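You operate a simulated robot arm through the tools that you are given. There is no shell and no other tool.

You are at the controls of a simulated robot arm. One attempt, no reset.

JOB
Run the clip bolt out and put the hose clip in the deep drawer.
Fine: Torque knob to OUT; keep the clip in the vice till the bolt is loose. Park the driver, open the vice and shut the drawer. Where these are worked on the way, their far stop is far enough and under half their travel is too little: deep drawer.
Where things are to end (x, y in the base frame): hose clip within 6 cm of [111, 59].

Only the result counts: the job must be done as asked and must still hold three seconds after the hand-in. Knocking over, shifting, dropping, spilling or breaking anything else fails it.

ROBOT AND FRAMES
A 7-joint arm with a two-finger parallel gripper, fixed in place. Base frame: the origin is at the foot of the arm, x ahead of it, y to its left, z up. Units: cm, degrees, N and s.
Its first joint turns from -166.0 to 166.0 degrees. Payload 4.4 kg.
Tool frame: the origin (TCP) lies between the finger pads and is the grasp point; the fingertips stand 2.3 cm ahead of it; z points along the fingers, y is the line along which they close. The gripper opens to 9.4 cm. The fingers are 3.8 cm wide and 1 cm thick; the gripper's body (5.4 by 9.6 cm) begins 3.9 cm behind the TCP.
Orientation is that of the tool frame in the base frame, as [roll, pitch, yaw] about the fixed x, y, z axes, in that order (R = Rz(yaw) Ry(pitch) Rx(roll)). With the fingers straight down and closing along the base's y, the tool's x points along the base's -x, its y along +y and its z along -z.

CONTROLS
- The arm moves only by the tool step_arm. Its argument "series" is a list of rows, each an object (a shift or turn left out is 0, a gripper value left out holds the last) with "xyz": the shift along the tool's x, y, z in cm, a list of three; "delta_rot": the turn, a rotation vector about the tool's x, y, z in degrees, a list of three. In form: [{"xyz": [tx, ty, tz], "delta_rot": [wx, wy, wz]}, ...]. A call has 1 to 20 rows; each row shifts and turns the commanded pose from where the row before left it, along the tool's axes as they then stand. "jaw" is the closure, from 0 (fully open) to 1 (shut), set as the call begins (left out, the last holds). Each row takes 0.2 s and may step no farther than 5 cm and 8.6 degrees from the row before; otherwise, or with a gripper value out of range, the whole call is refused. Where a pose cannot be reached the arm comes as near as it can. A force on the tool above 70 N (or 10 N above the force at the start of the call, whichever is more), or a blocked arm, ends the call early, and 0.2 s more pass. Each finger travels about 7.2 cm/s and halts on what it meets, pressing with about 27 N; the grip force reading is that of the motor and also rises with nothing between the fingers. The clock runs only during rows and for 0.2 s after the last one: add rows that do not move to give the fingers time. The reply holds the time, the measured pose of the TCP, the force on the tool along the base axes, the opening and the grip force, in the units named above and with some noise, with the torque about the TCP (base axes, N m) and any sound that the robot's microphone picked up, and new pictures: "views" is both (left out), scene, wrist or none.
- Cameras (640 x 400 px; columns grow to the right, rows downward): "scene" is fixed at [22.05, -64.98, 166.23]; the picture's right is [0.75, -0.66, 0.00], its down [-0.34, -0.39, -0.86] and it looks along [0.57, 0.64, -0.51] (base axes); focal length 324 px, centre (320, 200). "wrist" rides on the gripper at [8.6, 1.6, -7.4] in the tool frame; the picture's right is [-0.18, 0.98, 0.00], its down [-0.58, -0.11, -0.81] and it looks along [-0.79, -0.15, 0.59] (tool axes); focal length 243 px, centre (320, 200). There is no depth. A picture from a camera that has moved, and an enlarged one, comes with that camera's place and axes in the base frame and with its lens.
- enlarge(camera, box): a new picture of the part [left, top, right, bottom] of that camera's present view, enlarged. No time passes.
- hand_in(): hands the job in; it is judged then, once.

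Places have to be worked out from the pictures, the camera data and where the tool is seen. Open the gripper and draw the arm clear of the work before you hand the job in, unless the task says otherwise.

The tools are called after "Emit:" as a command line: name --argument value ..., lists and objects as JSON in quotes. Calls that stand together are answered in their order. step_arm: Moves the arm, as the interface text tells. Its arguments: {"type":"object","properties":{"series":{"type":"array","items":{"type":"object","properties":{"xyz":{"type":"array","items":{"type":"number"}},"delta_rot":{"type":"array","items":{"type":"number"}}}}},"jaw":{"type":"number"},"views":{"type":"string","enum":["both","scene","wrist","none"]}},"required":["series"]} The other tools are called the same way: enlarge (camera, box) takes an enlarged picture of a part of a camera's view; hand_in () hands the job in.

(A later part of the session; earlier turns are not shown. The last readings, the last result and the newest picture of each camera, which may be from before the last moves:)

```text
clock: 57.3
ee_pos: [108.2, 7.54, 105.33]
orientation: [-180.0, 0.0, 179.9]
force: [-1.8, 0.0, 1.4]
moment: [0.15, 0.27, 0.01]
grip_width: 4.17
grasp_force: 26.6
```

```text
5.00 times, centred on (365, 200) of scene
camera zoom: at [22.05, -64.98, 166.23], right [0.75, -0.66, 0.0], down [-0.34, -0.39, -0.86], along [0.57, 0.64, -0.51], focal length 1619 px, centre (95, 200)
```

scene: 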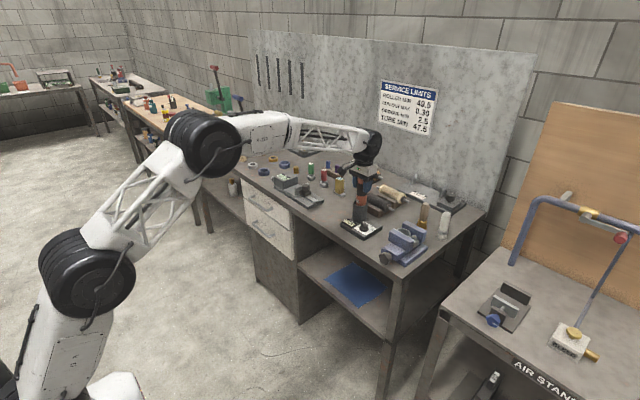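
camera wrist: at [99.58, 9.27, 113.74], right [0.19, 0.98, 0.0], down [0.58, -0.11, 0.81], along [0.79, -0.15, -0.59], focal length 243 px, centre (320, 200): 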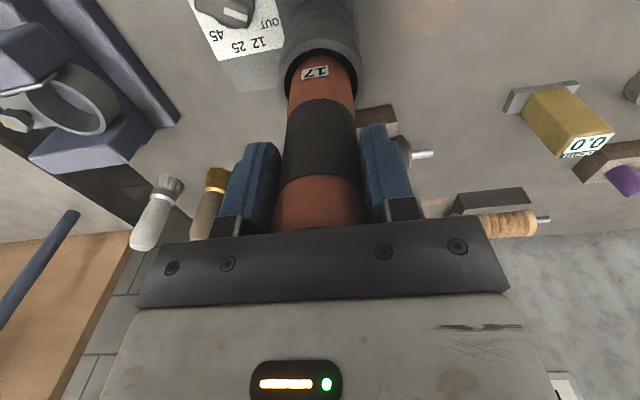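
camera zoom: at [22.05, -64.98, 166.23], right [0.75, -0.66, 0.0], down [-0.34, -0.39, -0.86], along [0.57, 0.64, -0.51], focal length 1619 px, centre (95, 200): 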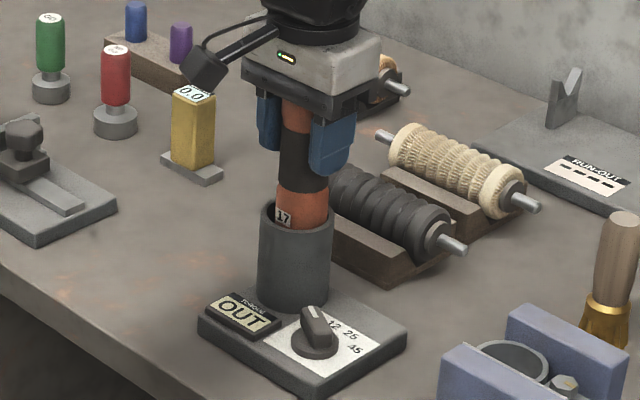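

The driver is resting on the holder floor. I'll open the jaws and lift straight up.

Emit:
step_arm --series '[{"xyz": [0, 0, -0.05]}, {"xyz": [0, 0, 0]}, {"xyz": [0, 0, 0]}, {"xyz": [0, 0, -2]}, {"xyz": [0, 0, -4]}, {"xyz": [0, 0, -5]}, {"xyz": [0, 0, 0]}]' --jaw 0.25 --views "both"

Emit:
enlarge --camera "scene" --box '[335, 160, 435, 260]'

```text
clock: 58.9
ee_pos: [108.32, 7.63, 116.23]
orientation: [-180.0, 0.0, 179.9]
force: [0.7, 0.3, 0.2]
moment: [-0.02, 0.0, 0.0]
grip_width: 7.07
grasp_force: 0.0
camera wrist: at [99.58, 9.29, 123.7], right [0.19, 0.98, 0.0], down [0.58, -0.11, 0.81], along [0.79, -0.15, -0.59], focal length 243 px, centre (320, 200)
```

scene: 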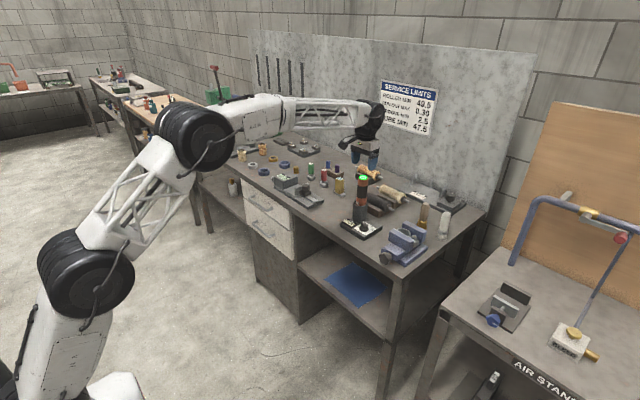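
wrist: 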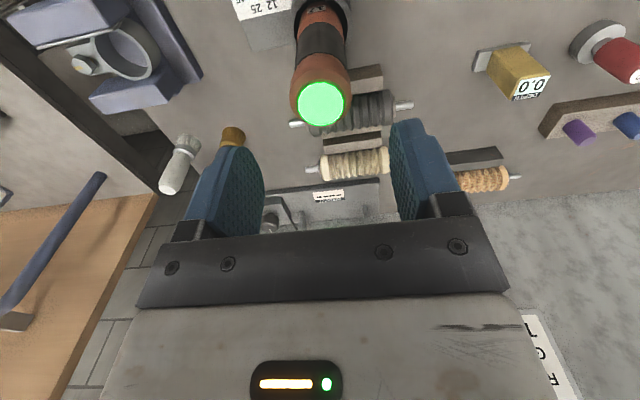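

```text
4.00 times, centred on (385, 210) of scene
camera zoom: at [22.05, -64.98, 166.23], right [0.75, -0.66, 0.0], down [-0.34, -0.39, -0.86], along [0.57, 0.64, -0.51], focal length 1295 px, centre (60, 160)
```

zoom: 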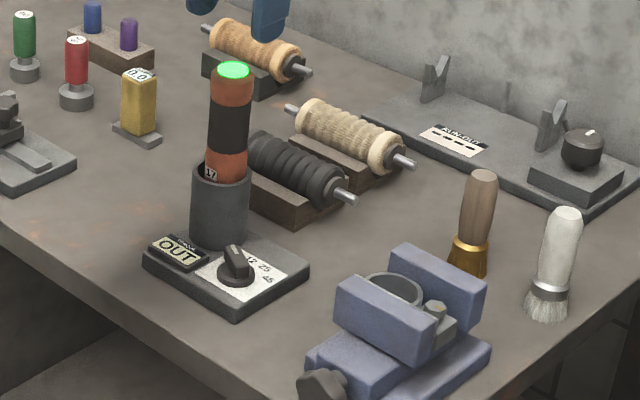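

The driver's cap now glows green, which confirms the bolt run-out completed, and the driver is parked upright. Next is the vice: I'll retreat to a spot in front of it for a good look at the knob and jaws.

Emit:
step_arm --series '[{"xyz": [3.3, -3.1, 0]}, {"xyz": [3.3, -3.1, 0]}, {"xyz": [3.3, -3.1, 0]}, {"xyz": [3.3, -3.1, 0]}, {"xyz": [3.3, -3.1, 0]}, {"xyz": [3.3, -3.1, 0]}, {"xyz": [3.3, -3.1, 0]}, {"xyz": [0, 0, 0]}]' --jaw 0.25 --views "both"

Emit:
enlarge --camera "wrist" --box '[250, 30, 390, 170]'

Emit:
enlarge --camera "scene" --box '[370, 205, 440, 275]'

```text
clock: 60.7
ee_pos: [84.96, -14.02, 116.23]
orientation: [-179.8, 0.0, 179.9]
force: [-0.3, 1.0, 0.3]
moment: [0.0, 0.01, 0.04]
grip_width: 7.07
grasp_force: 0.1
camera wrist: at [76.32, -12.35, 123.6], right [0.19, 0.98, 0.0], down [0.58, -0.11, 0.81], along [0.79, -0.15, -0.59], focal length 243 px, centre (320, 200)
```

scene: 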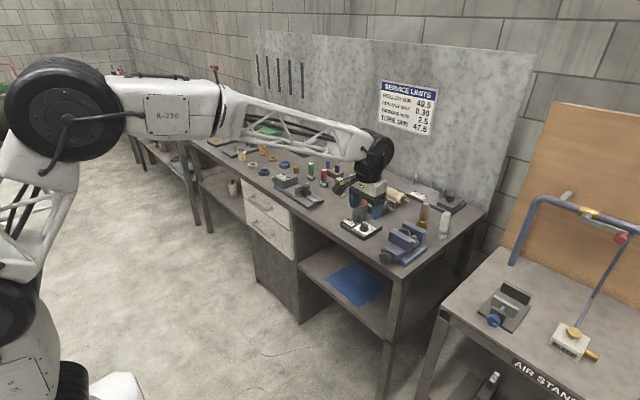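
wrist: 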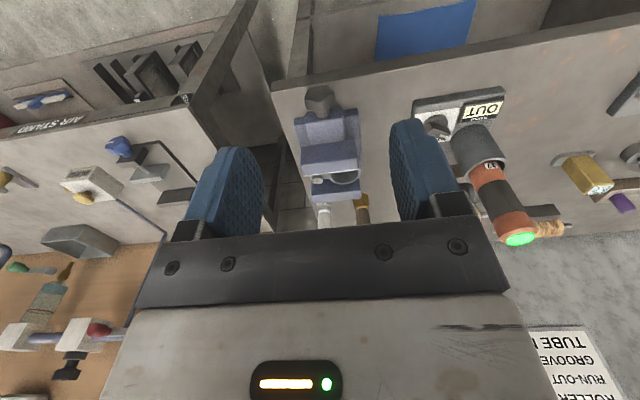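

```text
2.86 times, centred on (320, 100) of wrist
camera zoom: at [76.32, -12.35, 123.6], right [0.19, 0.98, 0.0], down [0.58, -0.11, 0.81], along [0.79, -0.15, -0.59], focal length 693 px, centre (320, 486)
```

zoom: 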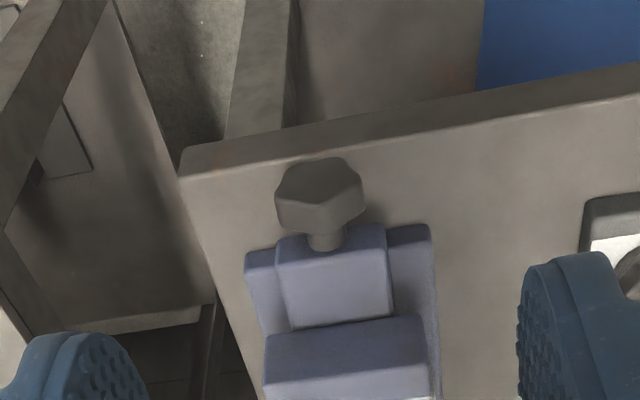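

```text
5.71 times, centred on (405, 240) of scene
camera zoom: at [22.05, -64.98, 166.23], right [0.75, -0.66, 0.0], down [-0.34, -0.39, -0.86], along [0.57, 0.64, -0.51], focal length 1850 px, centre (-166, -29)
```

zoom: 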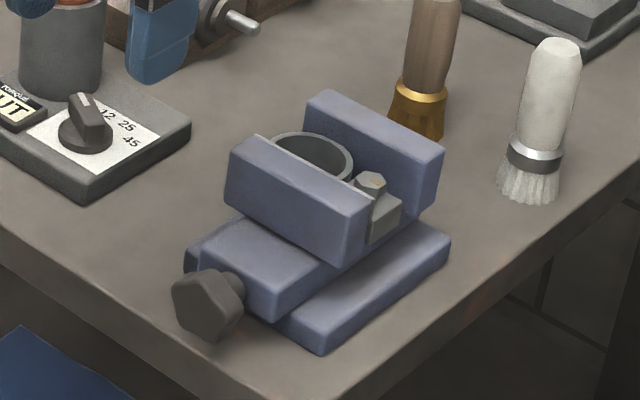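

The knob appears to be about 4 cm across with its axis along x near (96, -15.7, 91), just above the bench's front edge at x≈95.5. I'll back away and pitch the tool to point forward (+x) so I can grip and turn it.

Emit:
step_arm --series '[{"xyz": [4, 0, 0]}, {"xyz": [4, 0, 2]}, {"delta_rot": [0, -8.2, 0]}, {"delta_rot": [0, -8.2, 0]}, {"delta_rot": [0, -8.2, 0]}, {"delta_rot": [0, -8.2, 0]}, {"delta_rot": [0, -8.2, 0]}, {"delta_rot": [0, -8.2, 0]}, {"xyz": [0, 0, 0]}]' --jaw 0.25 --views "both"

```text
clock: 62.7
ee_pos: [77.02, -13.97, 114.24]
orientation: [-179.9, 49.3, 180.0]
force: [-0.1, 0.4, -0.7]
moment: [0.02, -0.01, -0.02]
grip_width: 7.07
grasp_force: 0.0
camera wrist: at [65.72, -12.38, 112.53], right [0.12, 0.98, 0.14], down [-0.23, -0.11, 0.97], along [0.96, -0.15, 0.22], focal length 243 px, centre (320, 200)
```

scene: 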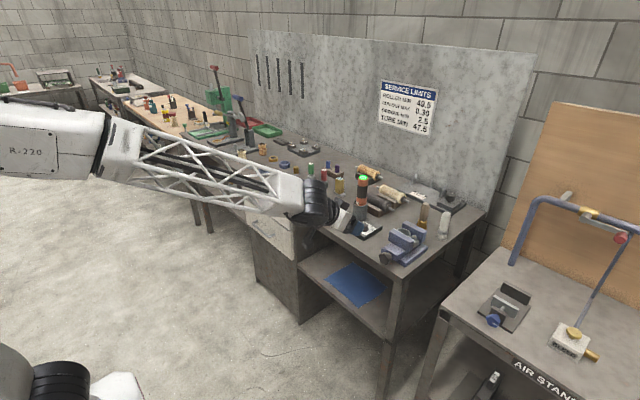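
wrist: 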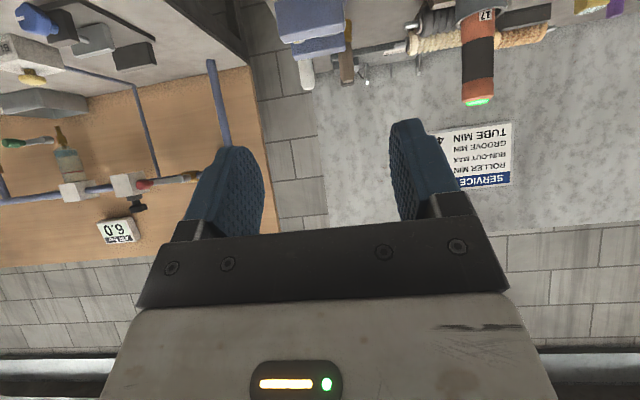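

Pitching works smoothly. I'll finish the turn to horizontal and lower to the knob's height, staying well in front of the bench.

Emit:
step_arm --series '[{"delta_rot": [0, -8.15, 0]}, {"delta_rot": [0, -8.15, 0]}, {"delta_rot": [0, -8.15, 0]}, {"delta_rot": [0, -8.15, 0]}, {"delta_rot": [0, -8.15, 0]}, {"xyz": [4.5, -0.8, 0]}, {"xyz": [4.5, -0.9, 0]}, {"xyz": [4.5, 0, 0]}, {"xyz": [4.5, 0, 0]}, {"xyz": [4, 0, 0]}, {"xyz": [0, 0, 0]}]' --jaw 0.25 --views "both"

Emit:
enlarge --camera "wrist" --box '[200, 60, 440, 240]'

Emit:
enlarge --camera "scene" --box '[300, 200, 440, 310]'

```text
clock: 65.1
ee_pos: [76.95, -15.65, 92.28]
orientation: [-59.8, 89.9, -59.8]
force: [-0.3, -0.8, -0.3]
moment: [0.02, 0.01, -0.03]
grip_width: 7.02
grasp_force: 0.0
camera wrist: at [69.54, -14.14, 83.57], right [0.0, 0.98, 0.18], down [-0.81, -0.11, 0.58], along [0.59, -0.15, 0.79], focal length 243 px, centre (320, 200)
```

scene: 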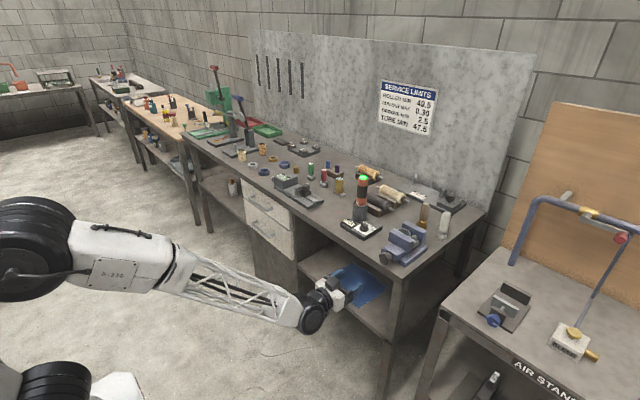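
wrist: 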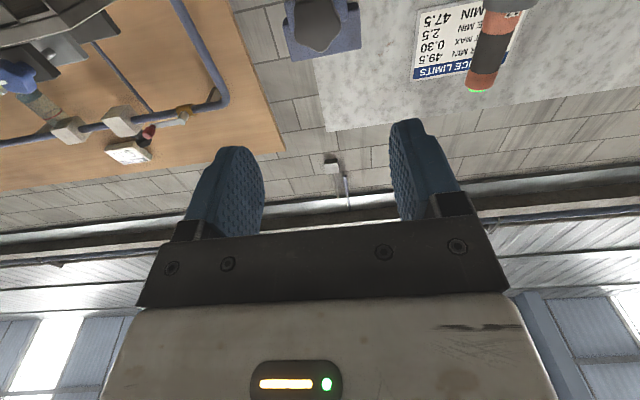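

```text
2.22 times, centred on (320, 150) of wrist
camera zoom: at [69.54, -14.14, 83.57], right [0.0, 0.98, 0.18], down [-0.81, -0.11, 0.58], along [0.59, -0.15, 0.79], focal length 539 px, centre (320, 311)
```

zoom: 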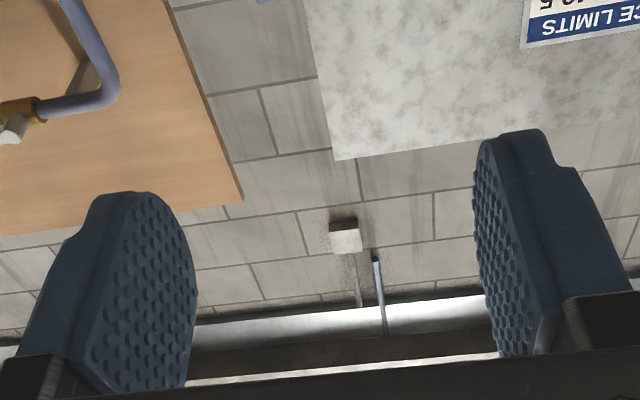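

```text
3.64 times, centred on (370, 255) of scene
camera zoom: at [22.05, -64.98, 166.23], right [0.75, -0.66, 0.0], down [-0.34, -0.39, -0.86], along [0.57, 0.64, -0.51], focal length 1178 px, centre (138, 0)
```

zoom: 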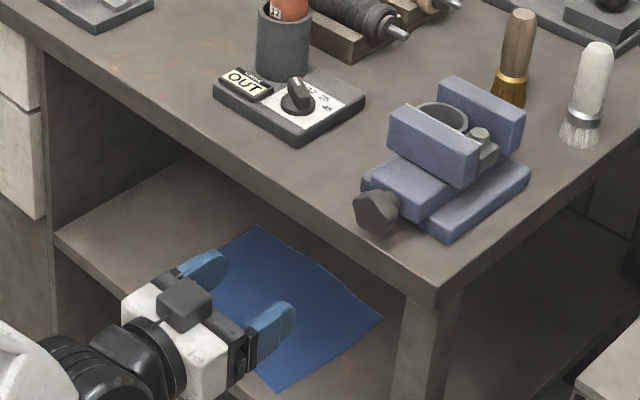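

The knob is visible at the top of the wrist view. I'll enlarge it to fix its axis position and flats.

Emit:
enlarge --camera "wrist" --box '[260, 0, 380, 75]'

Emit:
enlarge --camera "scene" --box '[372, 240, 412, 275]'

```text
5.33 times, centred on (320, 38) of wrist
camera zoom: at [69.54, -14.14, 83.57], right [0.0, 0.98, 0.18], down [-0.81, -0.11, 0.58], along [0.59, -0.15, 0.79], focal length 1294 px, centre (320, 1067)
```

zoom: 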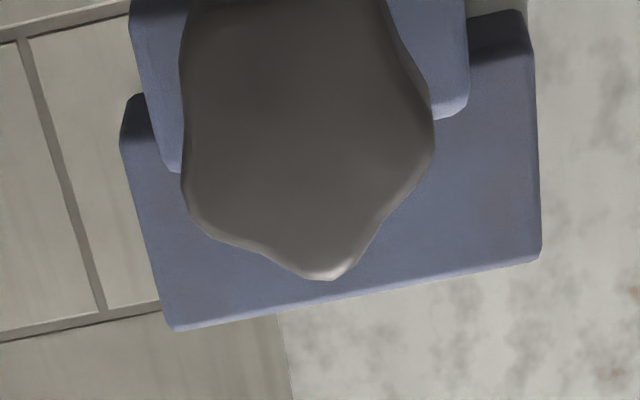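

```text
11.43 times, centred on (392, 258) of scene
camera zoom: at [22.05, -64.98, 166.23], right [0.75, -0.66, 0.0], down [-0.34, -0.39, -0.86], along [0.57, 0.64, -0.51], focal length 3701 px, centre (-503, -457)
```

zoom: 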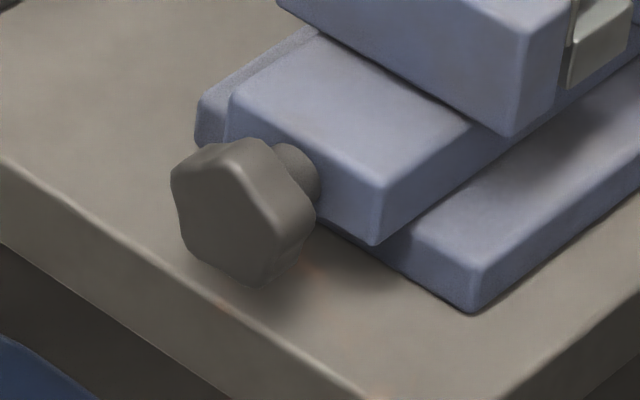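

The knob is a five-lobed star about 4.5 cm across, front face at x≈95.1 with its axis at y≈-16.0, z≈91.8. I'll line up, pre-roll the gripper +45° so the loosening stroke (counter-clockwise from the front) has room, and move partway in.

Emit:
step_arm --series '[{"xyz": [0.37, -0.26, 0]}, {"delta_rot": [0, 0, 7.5]}, {"delta_rot": [0, 0, 7.5]}, {"delta_rot": [0, 0, 7.5]}, {"delta_rot": [0, 0, 7.5]}, {"delta_rot": [0, 0, 7.5]}, {"delta_rot": [0, 0, 7.5]}, {"xyz": [0, 0, 4]}, {"xyz": [0, 0, 4]}, {"xyz": [0, 0, 3]}, {"xyz": [0, 0, 0]}]' --jaw 0.25 --views "both"

Emit:
enlarge --camera "wrist" --box '[200, 20, 440, 200]'

Emit:
enlarge --camera "scene" --box '[350, 215, 420, 285]'

```text
clock: 67.5
ee_pos: [88.1, -15.91, 91.95]
orientation: [90.0, 45.1, 89.9]
force: [0.1, -0.7, 0.2]
moment: [-0.04, 0.02, 0.0]
grip_width: 7.04
grasp_force: 0.1
camera wrist: at [80.58, -8.7, 86.97], right [0.0, 0.57, 0.82], down [-0.81, -0.49, 0.33], along [0.59, -0.67, 0.46], focal length 243 px, centre (320, 200)
```

scene: 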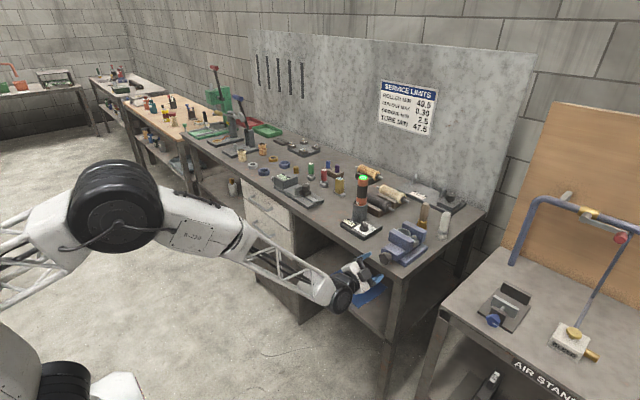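
wrist: 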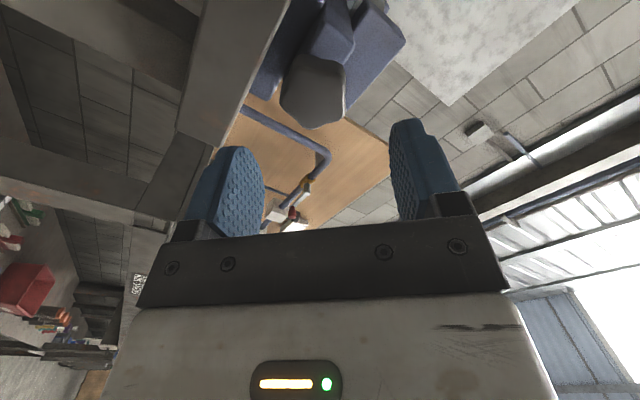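

```text
2.22 times, centred on (320, 110) of wrist
camera zoom: at [80.58, -8.7, 86.97], right [0.0, 0.57, 0.82], down [-0.81, -0.49, 0.33], along [0.59, -0.67, 0.46], focal length 539 px, centre (320, 400)
```

zoom: 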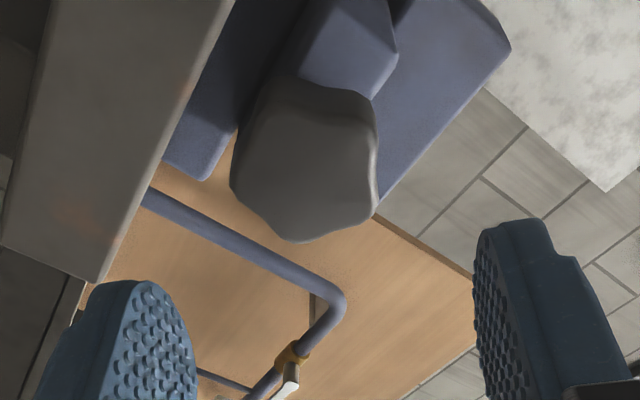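

```text
5.71 times, centred on (385, 250) of scene
camera zoom: at [22.05, -64.98, 166.23], right [0.75, -0.66, 0.0], down [-0.34, -0.39, -0.86], along [0.57, 0.64, -0.51], focal length 1850 px, centre (-51, -86)
```

zoom: 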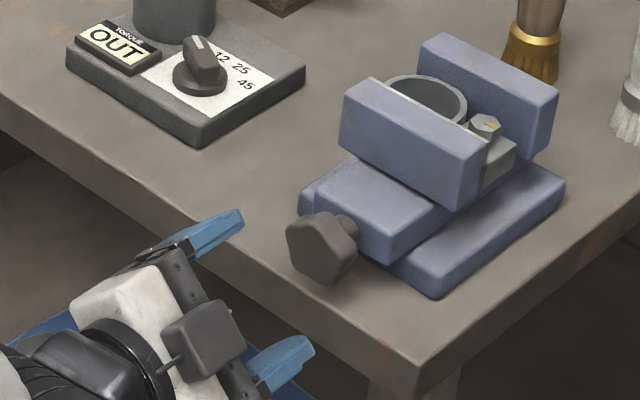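

The knob's axis matches the tool axis to within about 0.2 cm. I'll narrow the jaws to about 5.3 cm so the lower finger clears the bench, then advance around the knob.

Emit:
step_arm --series '[{"xyz": [0.12, -0.16, 0]}, {"xyz": [0, 0, 2]}, {"xyz": [0, 0, 2]}, {"xyz": [0, 0, 2]}, {"xyz": [0, 0, 1.6]}, {"xyz": [0, 0, 0]}]' --jaw 0.43 --views "both"

Emit:
enlarge --camera "wrist" --box '[200, 60, 440, 240]'

Emit:
enlarge --camera "scene" --box '[350, 215, 420, 285]'

```text
clock: 68.4
ee_pos: [92.74, -16.15, 91.51]
orientation: [90.3, 45.0, 89.9]
force: [-70.8, -2.1, 22.9]
moment: [-0.36, 2.13, -0.99]
grip_width: 4.79
grasp_force: 0.0
stopped in row 4: the force on the tool passed its limit at 136 N (the readings are from after the stop); the commanded pose is now the measured one
camera wrist: at [85.32, -8.87, 86.55], right [0.01, 0.57, 0.82], down [-0.81, -0.48, 0.34], along [0.59, -0.67, 0.45], focal length 243 px, centre (320, 200)
```

scene: 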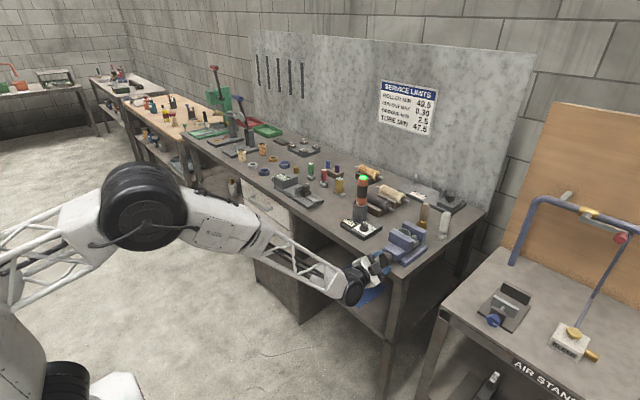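
wrist: 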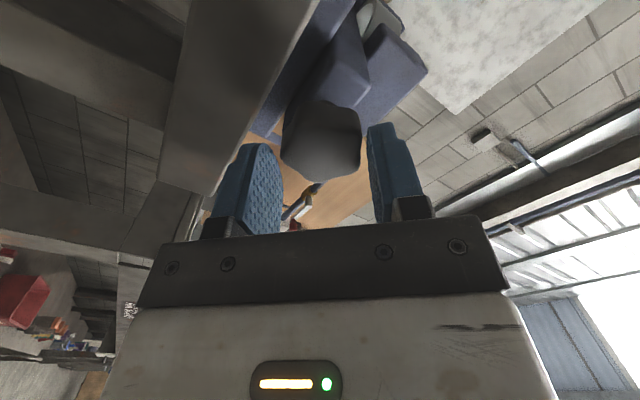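

```text
2.22 times, centred on (320, 150) of wrist
camera zoom: at [85.32, -8.87, 86.55], right [0.01, 0.57, 0.82], down [-0.81, -0.48, 0.34], along [0.59, -0.67, 0.45], focal length 539 px, centre (320, 311)
```

zoom: 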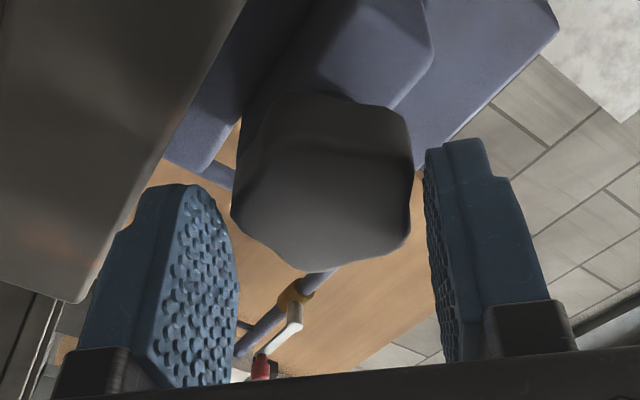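

```text
5.71 times, centred on (385, 250) of scene
camera zoom: at [22.05, -64.98, 166.23], right [0.75, -0.66, 0.0], down [-0.34, -0.39, -0.86], along [0.57, 0.64, -0.51], focal length 1850 px, centre (-51, -86)
```

zoom: 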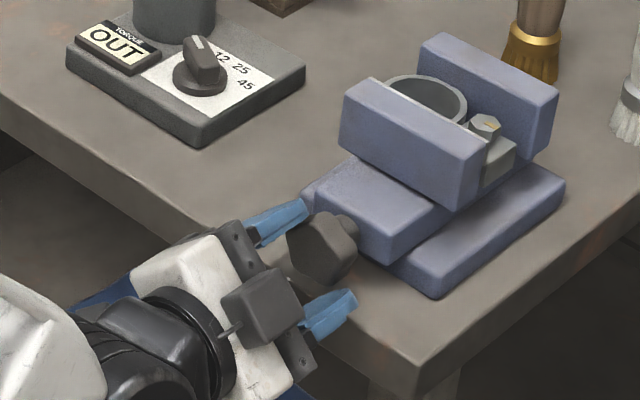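

The lower fingertip struck the bench's front edge (contact near (95.0, -17.5, 87.75)); nothing on the bench has moved. I'll back off straight away, reduce the roll to about +28° so both fingers clear the bench, and re-approach.

Emit:
step_arm --series '[{"xyz": [0, 0, -2]}, {"xyz": [0, 0, -2]}, {"delta_rot": [0, 0, -6]}, {"delta_rot": [0, 0, -6]}, {"delta_rot": [0, 0, -5]}, {"xyz": [0, 0, 0]}, {"xyz": [0, 0, 0]}]' --jaw 0.45 --views "both"

Emit:
enlarge --camera "scene" --box '[350, 195, 440, 285]'

Emit:
enlarge --camera "wrist" --box '[200, 0, 440, 180]'

```text
clock: 70.0
ee_pos: [88.95, -16.09, 91.54]
orientation: [90.5, 62.1, 90.2]
force: [0.6, -0.6, 0.4]
moment: [0.01, 0.0, 0.01]
grip_width: 5.15
grasp_force: 0.0
camera wrist: at [81.41, -10.6, 84.6], right [0.01, 0.78, 0.62], down [-0.81, -0.37, 0.47], along [0.59, -0.5, 0.63], focal length 243 px, centre (320, 200)
```

scene: 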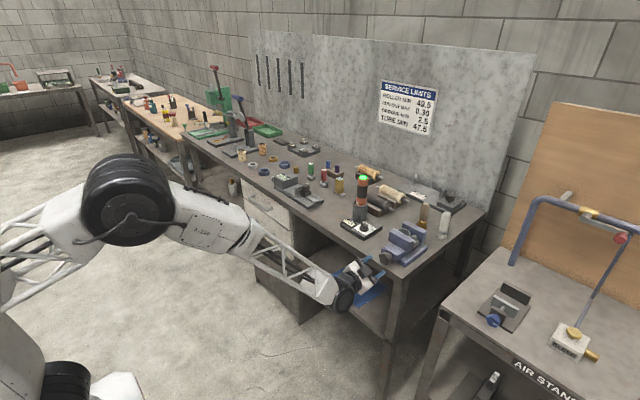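
wrist: 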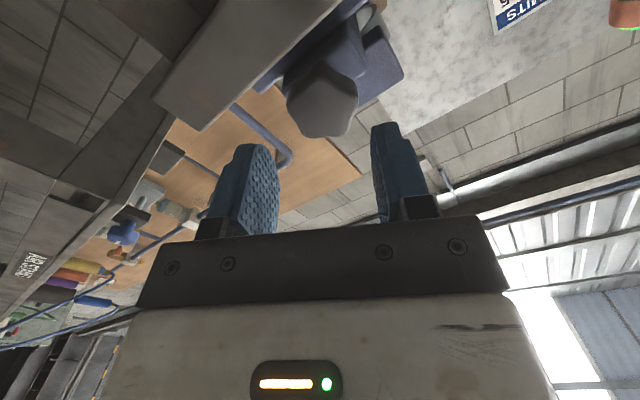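

```text
4.44 times, centred on (395, 240) of scene
camera zoom: at [22.05, -64.98, 166.23], right [0.75, -0.66, 0.0], down [-0.34, -0.39, -0.86], along [0.57, 0.64, -0.51], focal length 1439 px, centre (-13, 22)
```

zoom: 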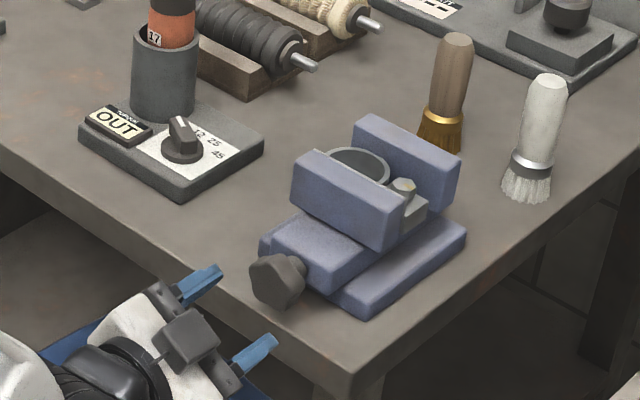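

```text
2.22 times, centred on (320, 90) of wrist
camera zoom: at [81.41, -10.6, 84.6], right [0.01, 0.78, 0.62], down [-0.81, -0.37, 0.47], along [0.59, -0.5, 0.63], focal length 539 px, centre (320, 444)
```

zoom: 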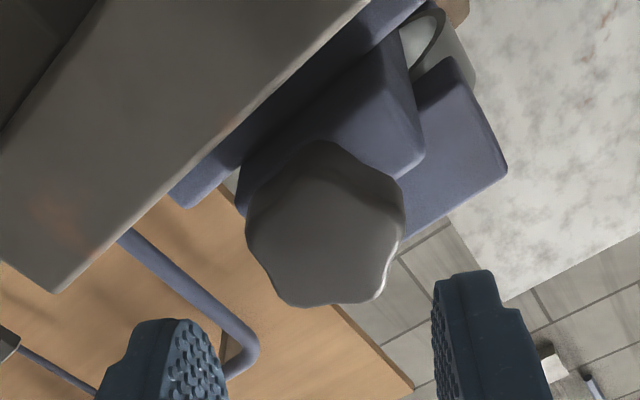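

All is as it was. The lobes imply the best grip angle is about +18° roll, with the axis near (y -16.1, z 91.9). At that roll the fingers clear the bench by over 1 cm, so I'll align and advance slowly.

Emit:
step_arm --series '[{"delta_rot": [0, 0, -5]}, {"delta_rot": [0, 0, -5]}, {"xyz": [-0.42, 0.08, 0]}, {"xyz": [0, 0, 2]}, {"xyz": [0, 0, 2]}, {"xyz": [0, 0, 1]}, {"xyz": [0, 0, 0]}]' --jaw 0.43 --views "both"

Emit:
enlarge --camera "wrist" --box '[200, 60, 440, 240]'

Emit:
enlarge --camera "scene" --box '[350, 215, 420, 285]'

```text
clock: 71.6
ee_pos: [93.9, -16.09, 91.93]
orientation: [90.8, 72.0, 90.5]
force: [1.4, -0.6, -0.3]
moment: [-0.01, 0.05, -0.01]
grip_width: 5.35
grasp_force: 0.1
camera wrist: at [86.49, -11.89, 84.14], right [0.0, 0.88, 0.48], down [-0.8, -0.28, 0.52], along [0.59, -0.39, 0.71], focal length 243 px, centre (320, 200)
```

scene: 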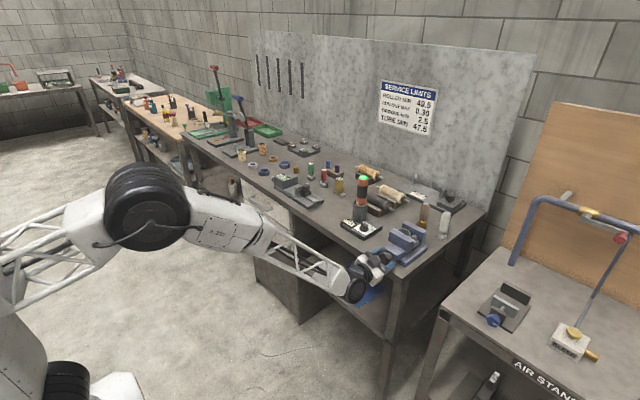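
wrist: 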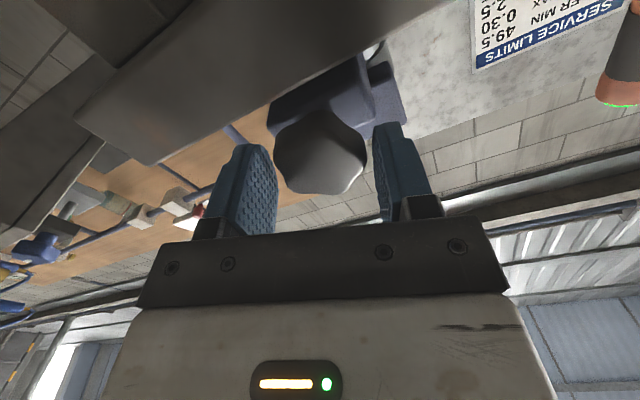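

```text
2.22 times, centred on (320, 150) of wrist
camera zoom: at [86.49, -11.89, 84.14], right [0.0, 0.88, 0.48], down [-0.8, -0.28, 0.52], along [0.59, -0.39, 0.71], focal length 539 px, centre (320, 311)
```

zoom: 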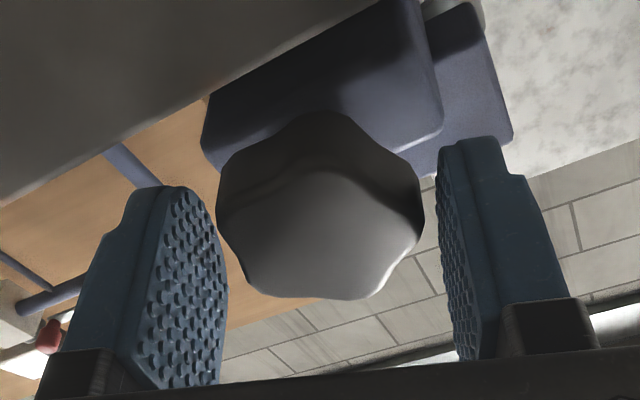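

```text
5.71 times, centred on (385, 250) of scene
camera zoom: at [22.05, -64.98, 166.23], right [0.75, -0.66, 0.0], down [-0.34, -0.39, -0.86], along [0.57, 0.64, -0.51], focal length 1850 px, centre (-51, -86)
```

zoom: 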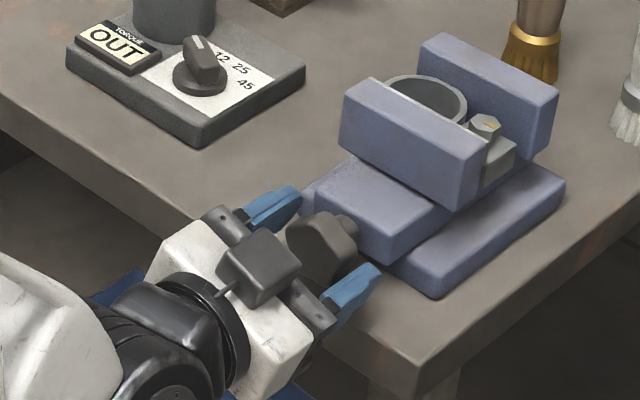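

The knob is centred between the fingers with no contact. I'll advance the last 2 cm and close on it.

Emit:
step_arm --series '[{"xyz": [0, 0, 1]}, {"xyz": [0, 0, 1]}, {"xyz": [0, 0, 0]}]' --jaw 0.43 --views "wrist"

Emit:
enlarge --camera "wrist" --box '[200, 60, 440, 240]'

```text
clock: 72.4
ee_pos: [95.62, -16.23, 91.94]
orientation: [90.7, 71.9, 90.6]
force: [-39.0, -1.7, 13.1]
moment: [0.41, -0.71, 1.2]
grip_width: 5.52
grasp_force: 1.5
stopped in row 3: the force on the tool passed its limit at 75 N (the readings are from after the stop); the commanded pose is now the measured one
camera wrist: at [88.23, -12.0, 84.13], right [0.0, 0.88, 0.48], down [-0.81, -0.28, 0.52], along [0.59, -0.39, 0.71], focal length 243 px, centre (320, 200)
```

wrist: 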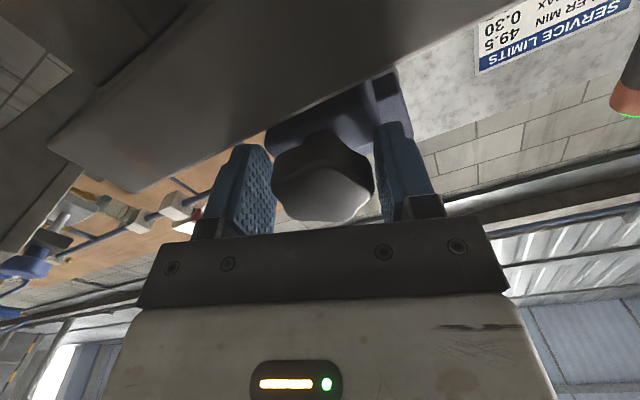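

```text
2.22 times, centred on (320, 150) of wrist
camera zoom: at [88.23, -12.0, 84.13], right [0.0, 0.88, 0.48], down [-0.81, -0.28, 0.52], along [0.59, -0.39, 0.71], focal length 539 px, centre (320, 311)
```

zoom: 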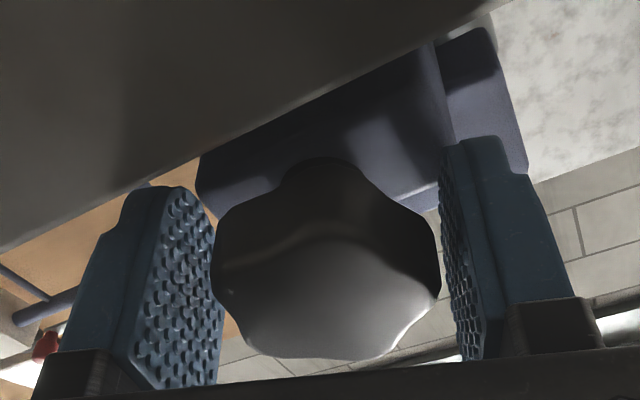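

The +y fingertip met the slide's front face at x≈97.9, so I'm 0.4 cm too deep. I'll back off slightly, then close on the knob.

Emit:
step_arm --series '[{"xyz": [0, 0, -0.45]}, {"xyz": [0, 0, 0]}]' --jaw 0.43 --views "none"

Emit:
enlarge --camera "scene" --box '[350, 195, 440, 285]'

```text
clock: 73.0
ee_pos: [95.33, -16.16, 91.76]
orientation: [91.0, 72.0, 90.8]
force: [0.3, 0.5, 0.4]
moment: [0.01, 0.01, -0.01]
grip_width: 5.35
grasp_force: 0.0
```

```text
4.44 times, centred on (395, 240) of scene
camera zoom: at [22.05, -64.98, 166.23], right [0.75, -0.66, 0.0], down [-0.34, -0.39, -0.86], along [0.57, 0.64, -0.51], focal length 1439 px, centre (-13, 22)
```

zoom: 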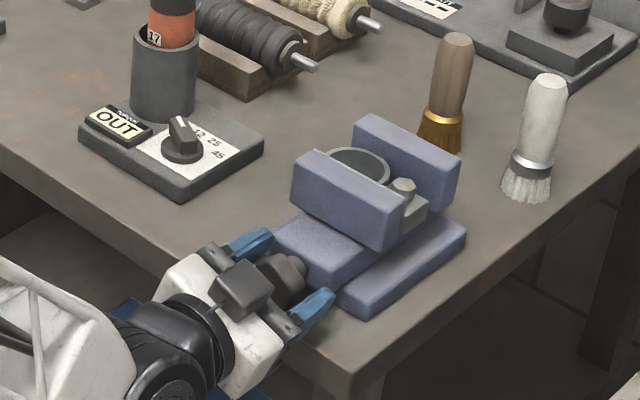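

Contact is clear and the vice hasn't shifted. Now I'll close on the knob.

Emit:
step_arm --series '[{"xyz": [0, 0, 0]}, {"xyz": [0, 0, 0]}, {"xyz": [0, 0, 0]}]' --jaw 1.0 --views "wrist"

Emit:
enlarge --camera "wrist" --box '[200, 60, 440, 240]'

```text
clock: 73.8
ee_pos: [95.3, -16.02, 91.84]
orientation: [90.8, 72.0, 90.7]
force: [-8.5, 36.0, 7.7]
moment: [0.1, -0.17, 0.77]
grip_width: 4.19
grasp_force: 45.2
camera wrist: at [87.87, -11.86, 84.11], right [0.0, 0.88, 0.48], down [-0.8, -0.28, 0.52], along [0.59, -0.39, 0.71], focal length 243 px, centre (320, 200)
```

wrist: 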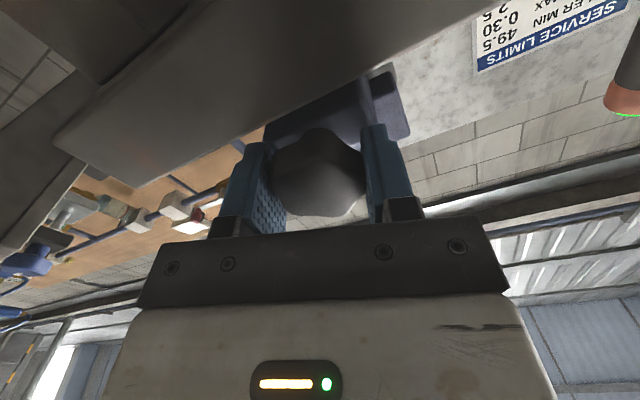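

```text
2.22 times, centred on (320, 150) of wrist
camera zoom: at [87.87, -11.86, 84.11], right [0.0, 0.88, 0.48], down [-0.8, -0.28, 0.52], along [0.59, -0.39, 0.71], focal length 539 px, centre (320, 311)
```

zoom: 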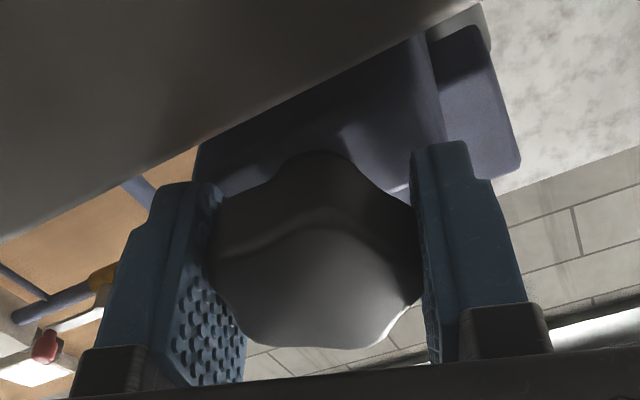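

It's gripped at 4.19 cm, but a 36 N side force says the knob axis sits a bit to +y. I'll relieve that by shifting about 0.2 cm.

Emit:
step_arm --series '[{"xyz": [0.04, 0.15, 0]}, {"xyz": [0, 0, 0]}]' --jaw 1.0 --views "none"

```text
clock: 74.4
ee_pos: [95.25, -16.1, 91.8]
orientation: [90.9, 72.0, 90.7]
force: [10.8, 16.9, 4.4]
moment: [0.07, 0.63, 0.41]
grip_width: 4.18
grasp_force: 45.2
```

That halved it; a little more, then I'll start the loosening stroke.

Emit:
step_arm --series '[{"xyz": [0.04, 0.12, 0]}, {"xyz": [0, 0, 0]}, {"delta_rot": [0, 0, -4]}, {"delta_rot": [0, 0, -6]}, {"xyz": [0, 0, 0]}]' --jaw 1.0 --views "wrist"

Emit:
enlarge --camera "wrist" --box '[200, 60, 440, 240]'

Emit:
enlarge --camera "scene" --box '[370, 205, 430, 275]'

```text
clock: 75.6
ee_pos: [95.32, -16.04, 91.86]
orientation: [91.8, 82.0, 91.6]
force: [19.5, -24.4, 4.5]
moment: [-0.06, -0.58, 0.22]
grip_width: 4.21
grasp_force: 45.4
camera wrist: at [87.86, -13.19, 83.51], right [0.01, 0.95, 0.32], down [-0.8, -0.18, 0.56], along [0.59, -0.26, 0.76], focal length 243 px, centre (320, 200)
```

wrist: 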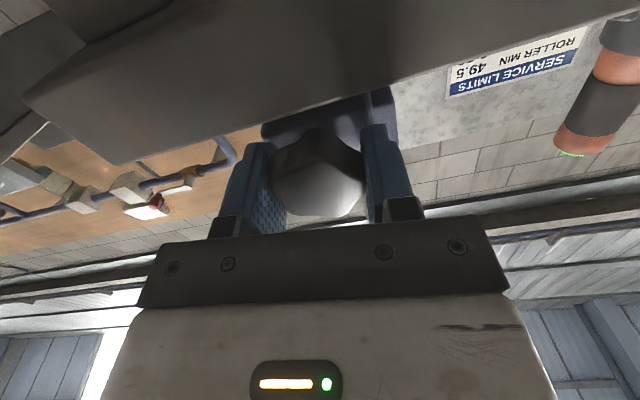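

```text
2.22 times, centred on (320, 150) of wrist
camera zoom: at [87.86, -13.19, 83.51], right [0.01, 0.95, 0.32], down [-0.8, -0.18, 0.56], along [0.59, -0.26, 0.76], focal length 539 px, centre (320, 311)
```

zoom: 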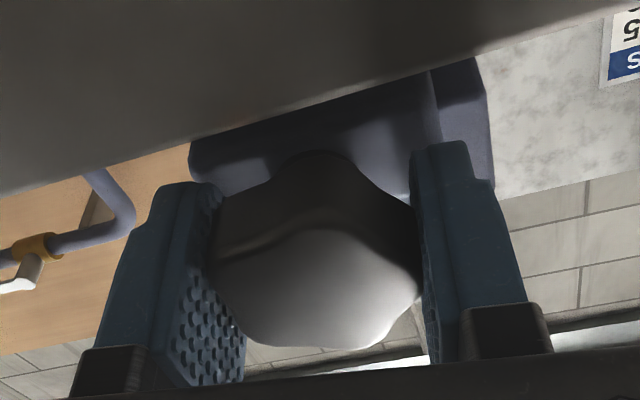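

```text
5.71 times, centred on (400, 240) of scene
camera zoom: at [22.05, -64.98, 166.23], right [0.75, -0.66, 0.0], down [-0.34, -0.39, -0.86], along [0.57, 0.64, -0.51], focal length 1850 px, centre (-137, -29)
```

zoom: 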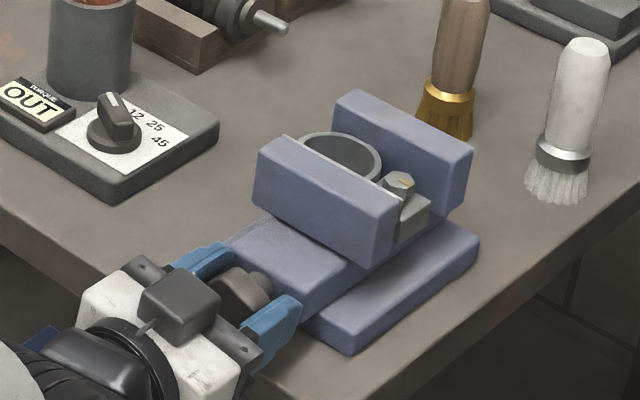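

The knob turned 10° with the grip. I'll trim the side force slightly and continue the stroke, checking whether the jaws move.

Emit:
step_arm --series '[{"xyz": [0, -0.1, 0.06]}, {"delta_rot": [0, 0, -6]}, {"delta_rot": [0, 0, -7]}, {"delta_rot": [0, 0, -7]}, {"xyz": [0, 0, 0]}]' --jaw 1.0 --views "wrist"

Emit:
enlarge --camera "wrist" --box '[200, 60, 440, 240]'

Emit:
enlarge --camera "scene" --box '[370, 205, 430, 275]'

```text
clock: 76.5
ee_pos: [95.67, -16.06, 91.06]
orientation: [-96.6, 84.4, -96.4]
force: [-64.4, 6.5, 17.7]
moment: [-0.97, -2.88, -1.25]
grip_width: 4.16
grasp_force: 45.0
out of reach, approached as far as the arm can: row 4
stopped in row 4: the force on the tool passed its limit at 436 N (the readings are from after the stop); the commanded pose is now the measured one
camera wrist: at [88.15, -15.29, 82.4], right [0.0, 1.0, 0.09], down [-0.8, -0.05, 0.6], along [0.6, -0.07, 0.8], focal length 243 px, centre (320, 200)
```

wrist: 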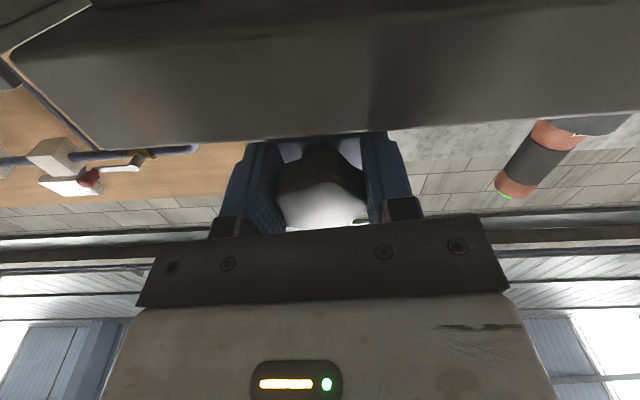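

```text
2.22 times, centred on (320, 150) of wrist
camera zoom: at [88.15, -15.29, 82.4], right [0.0, 1.0, 0.09], down [-0.8, -0.05, 0.6], along [0.6, -0.07, 0.8], focal length 539 px, centre (320, 311)
```

zoom: 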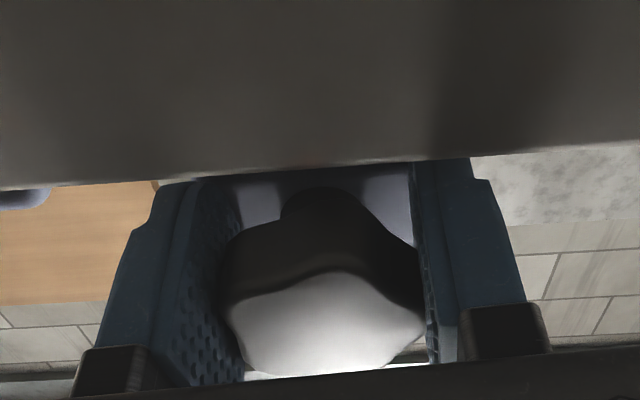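

```text
5.71 times, centred on (400, 240) of scene
camera zoom: at [22.05, -64.98, 166.23], right [0.75, -0.66, 0.0], down [-0.34, -0.39, -0.86], along [0.57, 0.64, -0.51], focal length 1850 px, centre (-137, -29)
```

zoom: 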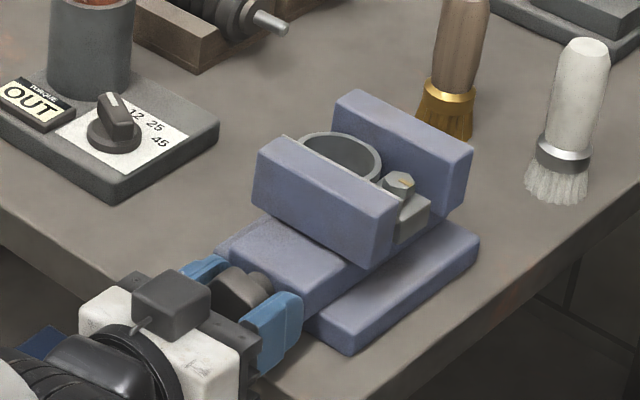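

The arm ran into a joint limit in this roll direction and strained. I'll release the knob right away and back straight off before re-planning.

Emit:
step_arm --series '[{"xyz": [0, 0, 0]}, {"xyz": [0, 0, 0]}, {"xyz": [0, 0, -1]}, {"xyz": [0, 0, -2]}, {"xyz": [0, 0, -3]}, {"xyz": [0, 0, 0]}]' --jaw 0.43 --views "both"

Emit:
enlarge --camera "scene" --box '[350, 195, 440, 285]'

Emit:
enlarge --camera "wrist" --box '[200, 0, 440, 180]'

```text
clock: 76.8
ee_pos: [95.69, -15.85, 91.19]
orientation: [-96.5, 84.3, -96.3]
force: [-53.3, 22.1, 14.0]
moment: [0.01, -1.83, -1.5]
grip_width: 4.47
grasp_force: 0.0
stopped in row 1: the force on the tool passed its limit at 78 N (the readings are from after the stop); the commanded pose is now the measured one
camera wrist: at [88.14, -15.15, 82.38], right [0.0, 1.0, 0.09], down [-0.8, -0.06, 0.6], along [0.6, -0.07, 0.8], focal length 243 px, centre (320, 200)
```

scene: 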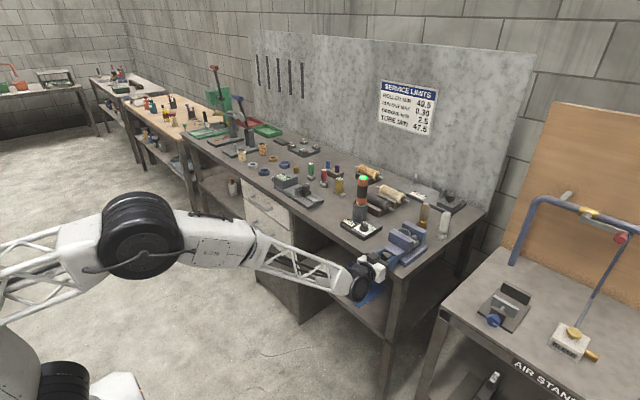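
wrist: 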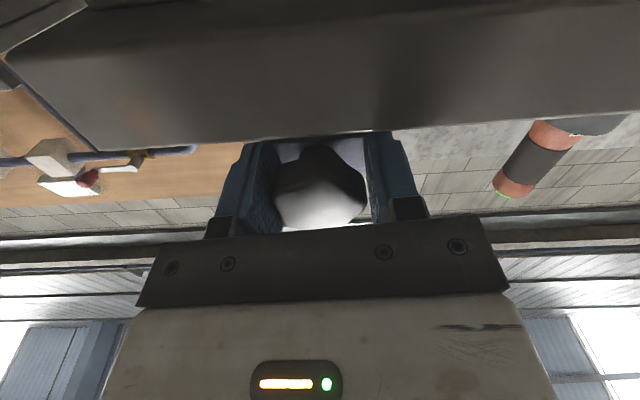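

```text
4.44 times, centred on (395, 240) of scene
camera zoom: at [22.05, -64.98, 166.23], right [0.75, -0.66, 0.0], down [-0.34, -0.39, -0.86], along [0.57, 0.64, -0.51], focal length 1439 px, centre (-13, 22)
```

zoom: 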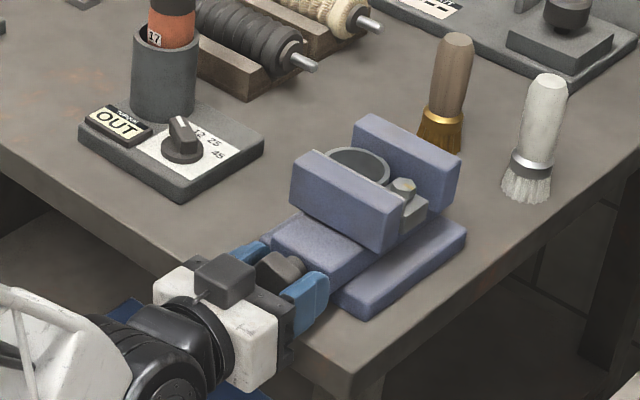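

```text
2.22 times, centred on (320, 90) of wrist
camera zoom: at [88.14, -15.15, 82.38], right [0.0, 1.0, 0.09], down [-0.8, -0.06, 0.6], along [0.6, -0.07, 0.8], focal length 539 px, centre (320, 444)
```

zoom: 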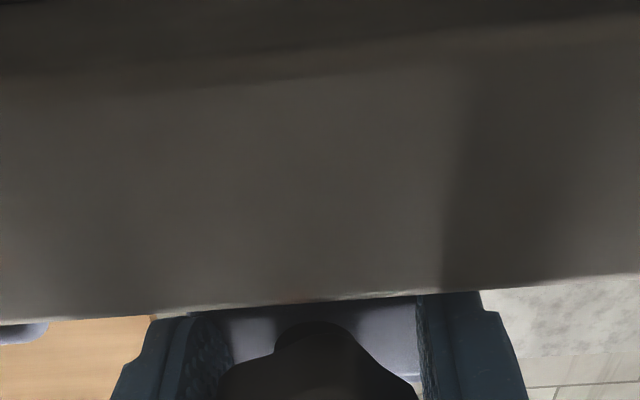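

The strain is already dropping (53 N along x as the tips press the slide). I'll withdraw in small steps.

Emit:
step_arm --series '[{"xyz": [0, 0, -0.5]}, {"xyz": [0, 0, -0.5]}, {"xyz": [0, 0, 0]}]' --jaw 0.43 --views "none"

```text
clock: 77.7
ee_pos: [94.65, -16.08, 91.15]
orientation: [-97.1, 84.5, -97.0]
force: [0.0, -0.1, -0.5]
moment: [0.02, -0.03, 0.02]
grip_width: 5.35
grasp_force: 0.0
```

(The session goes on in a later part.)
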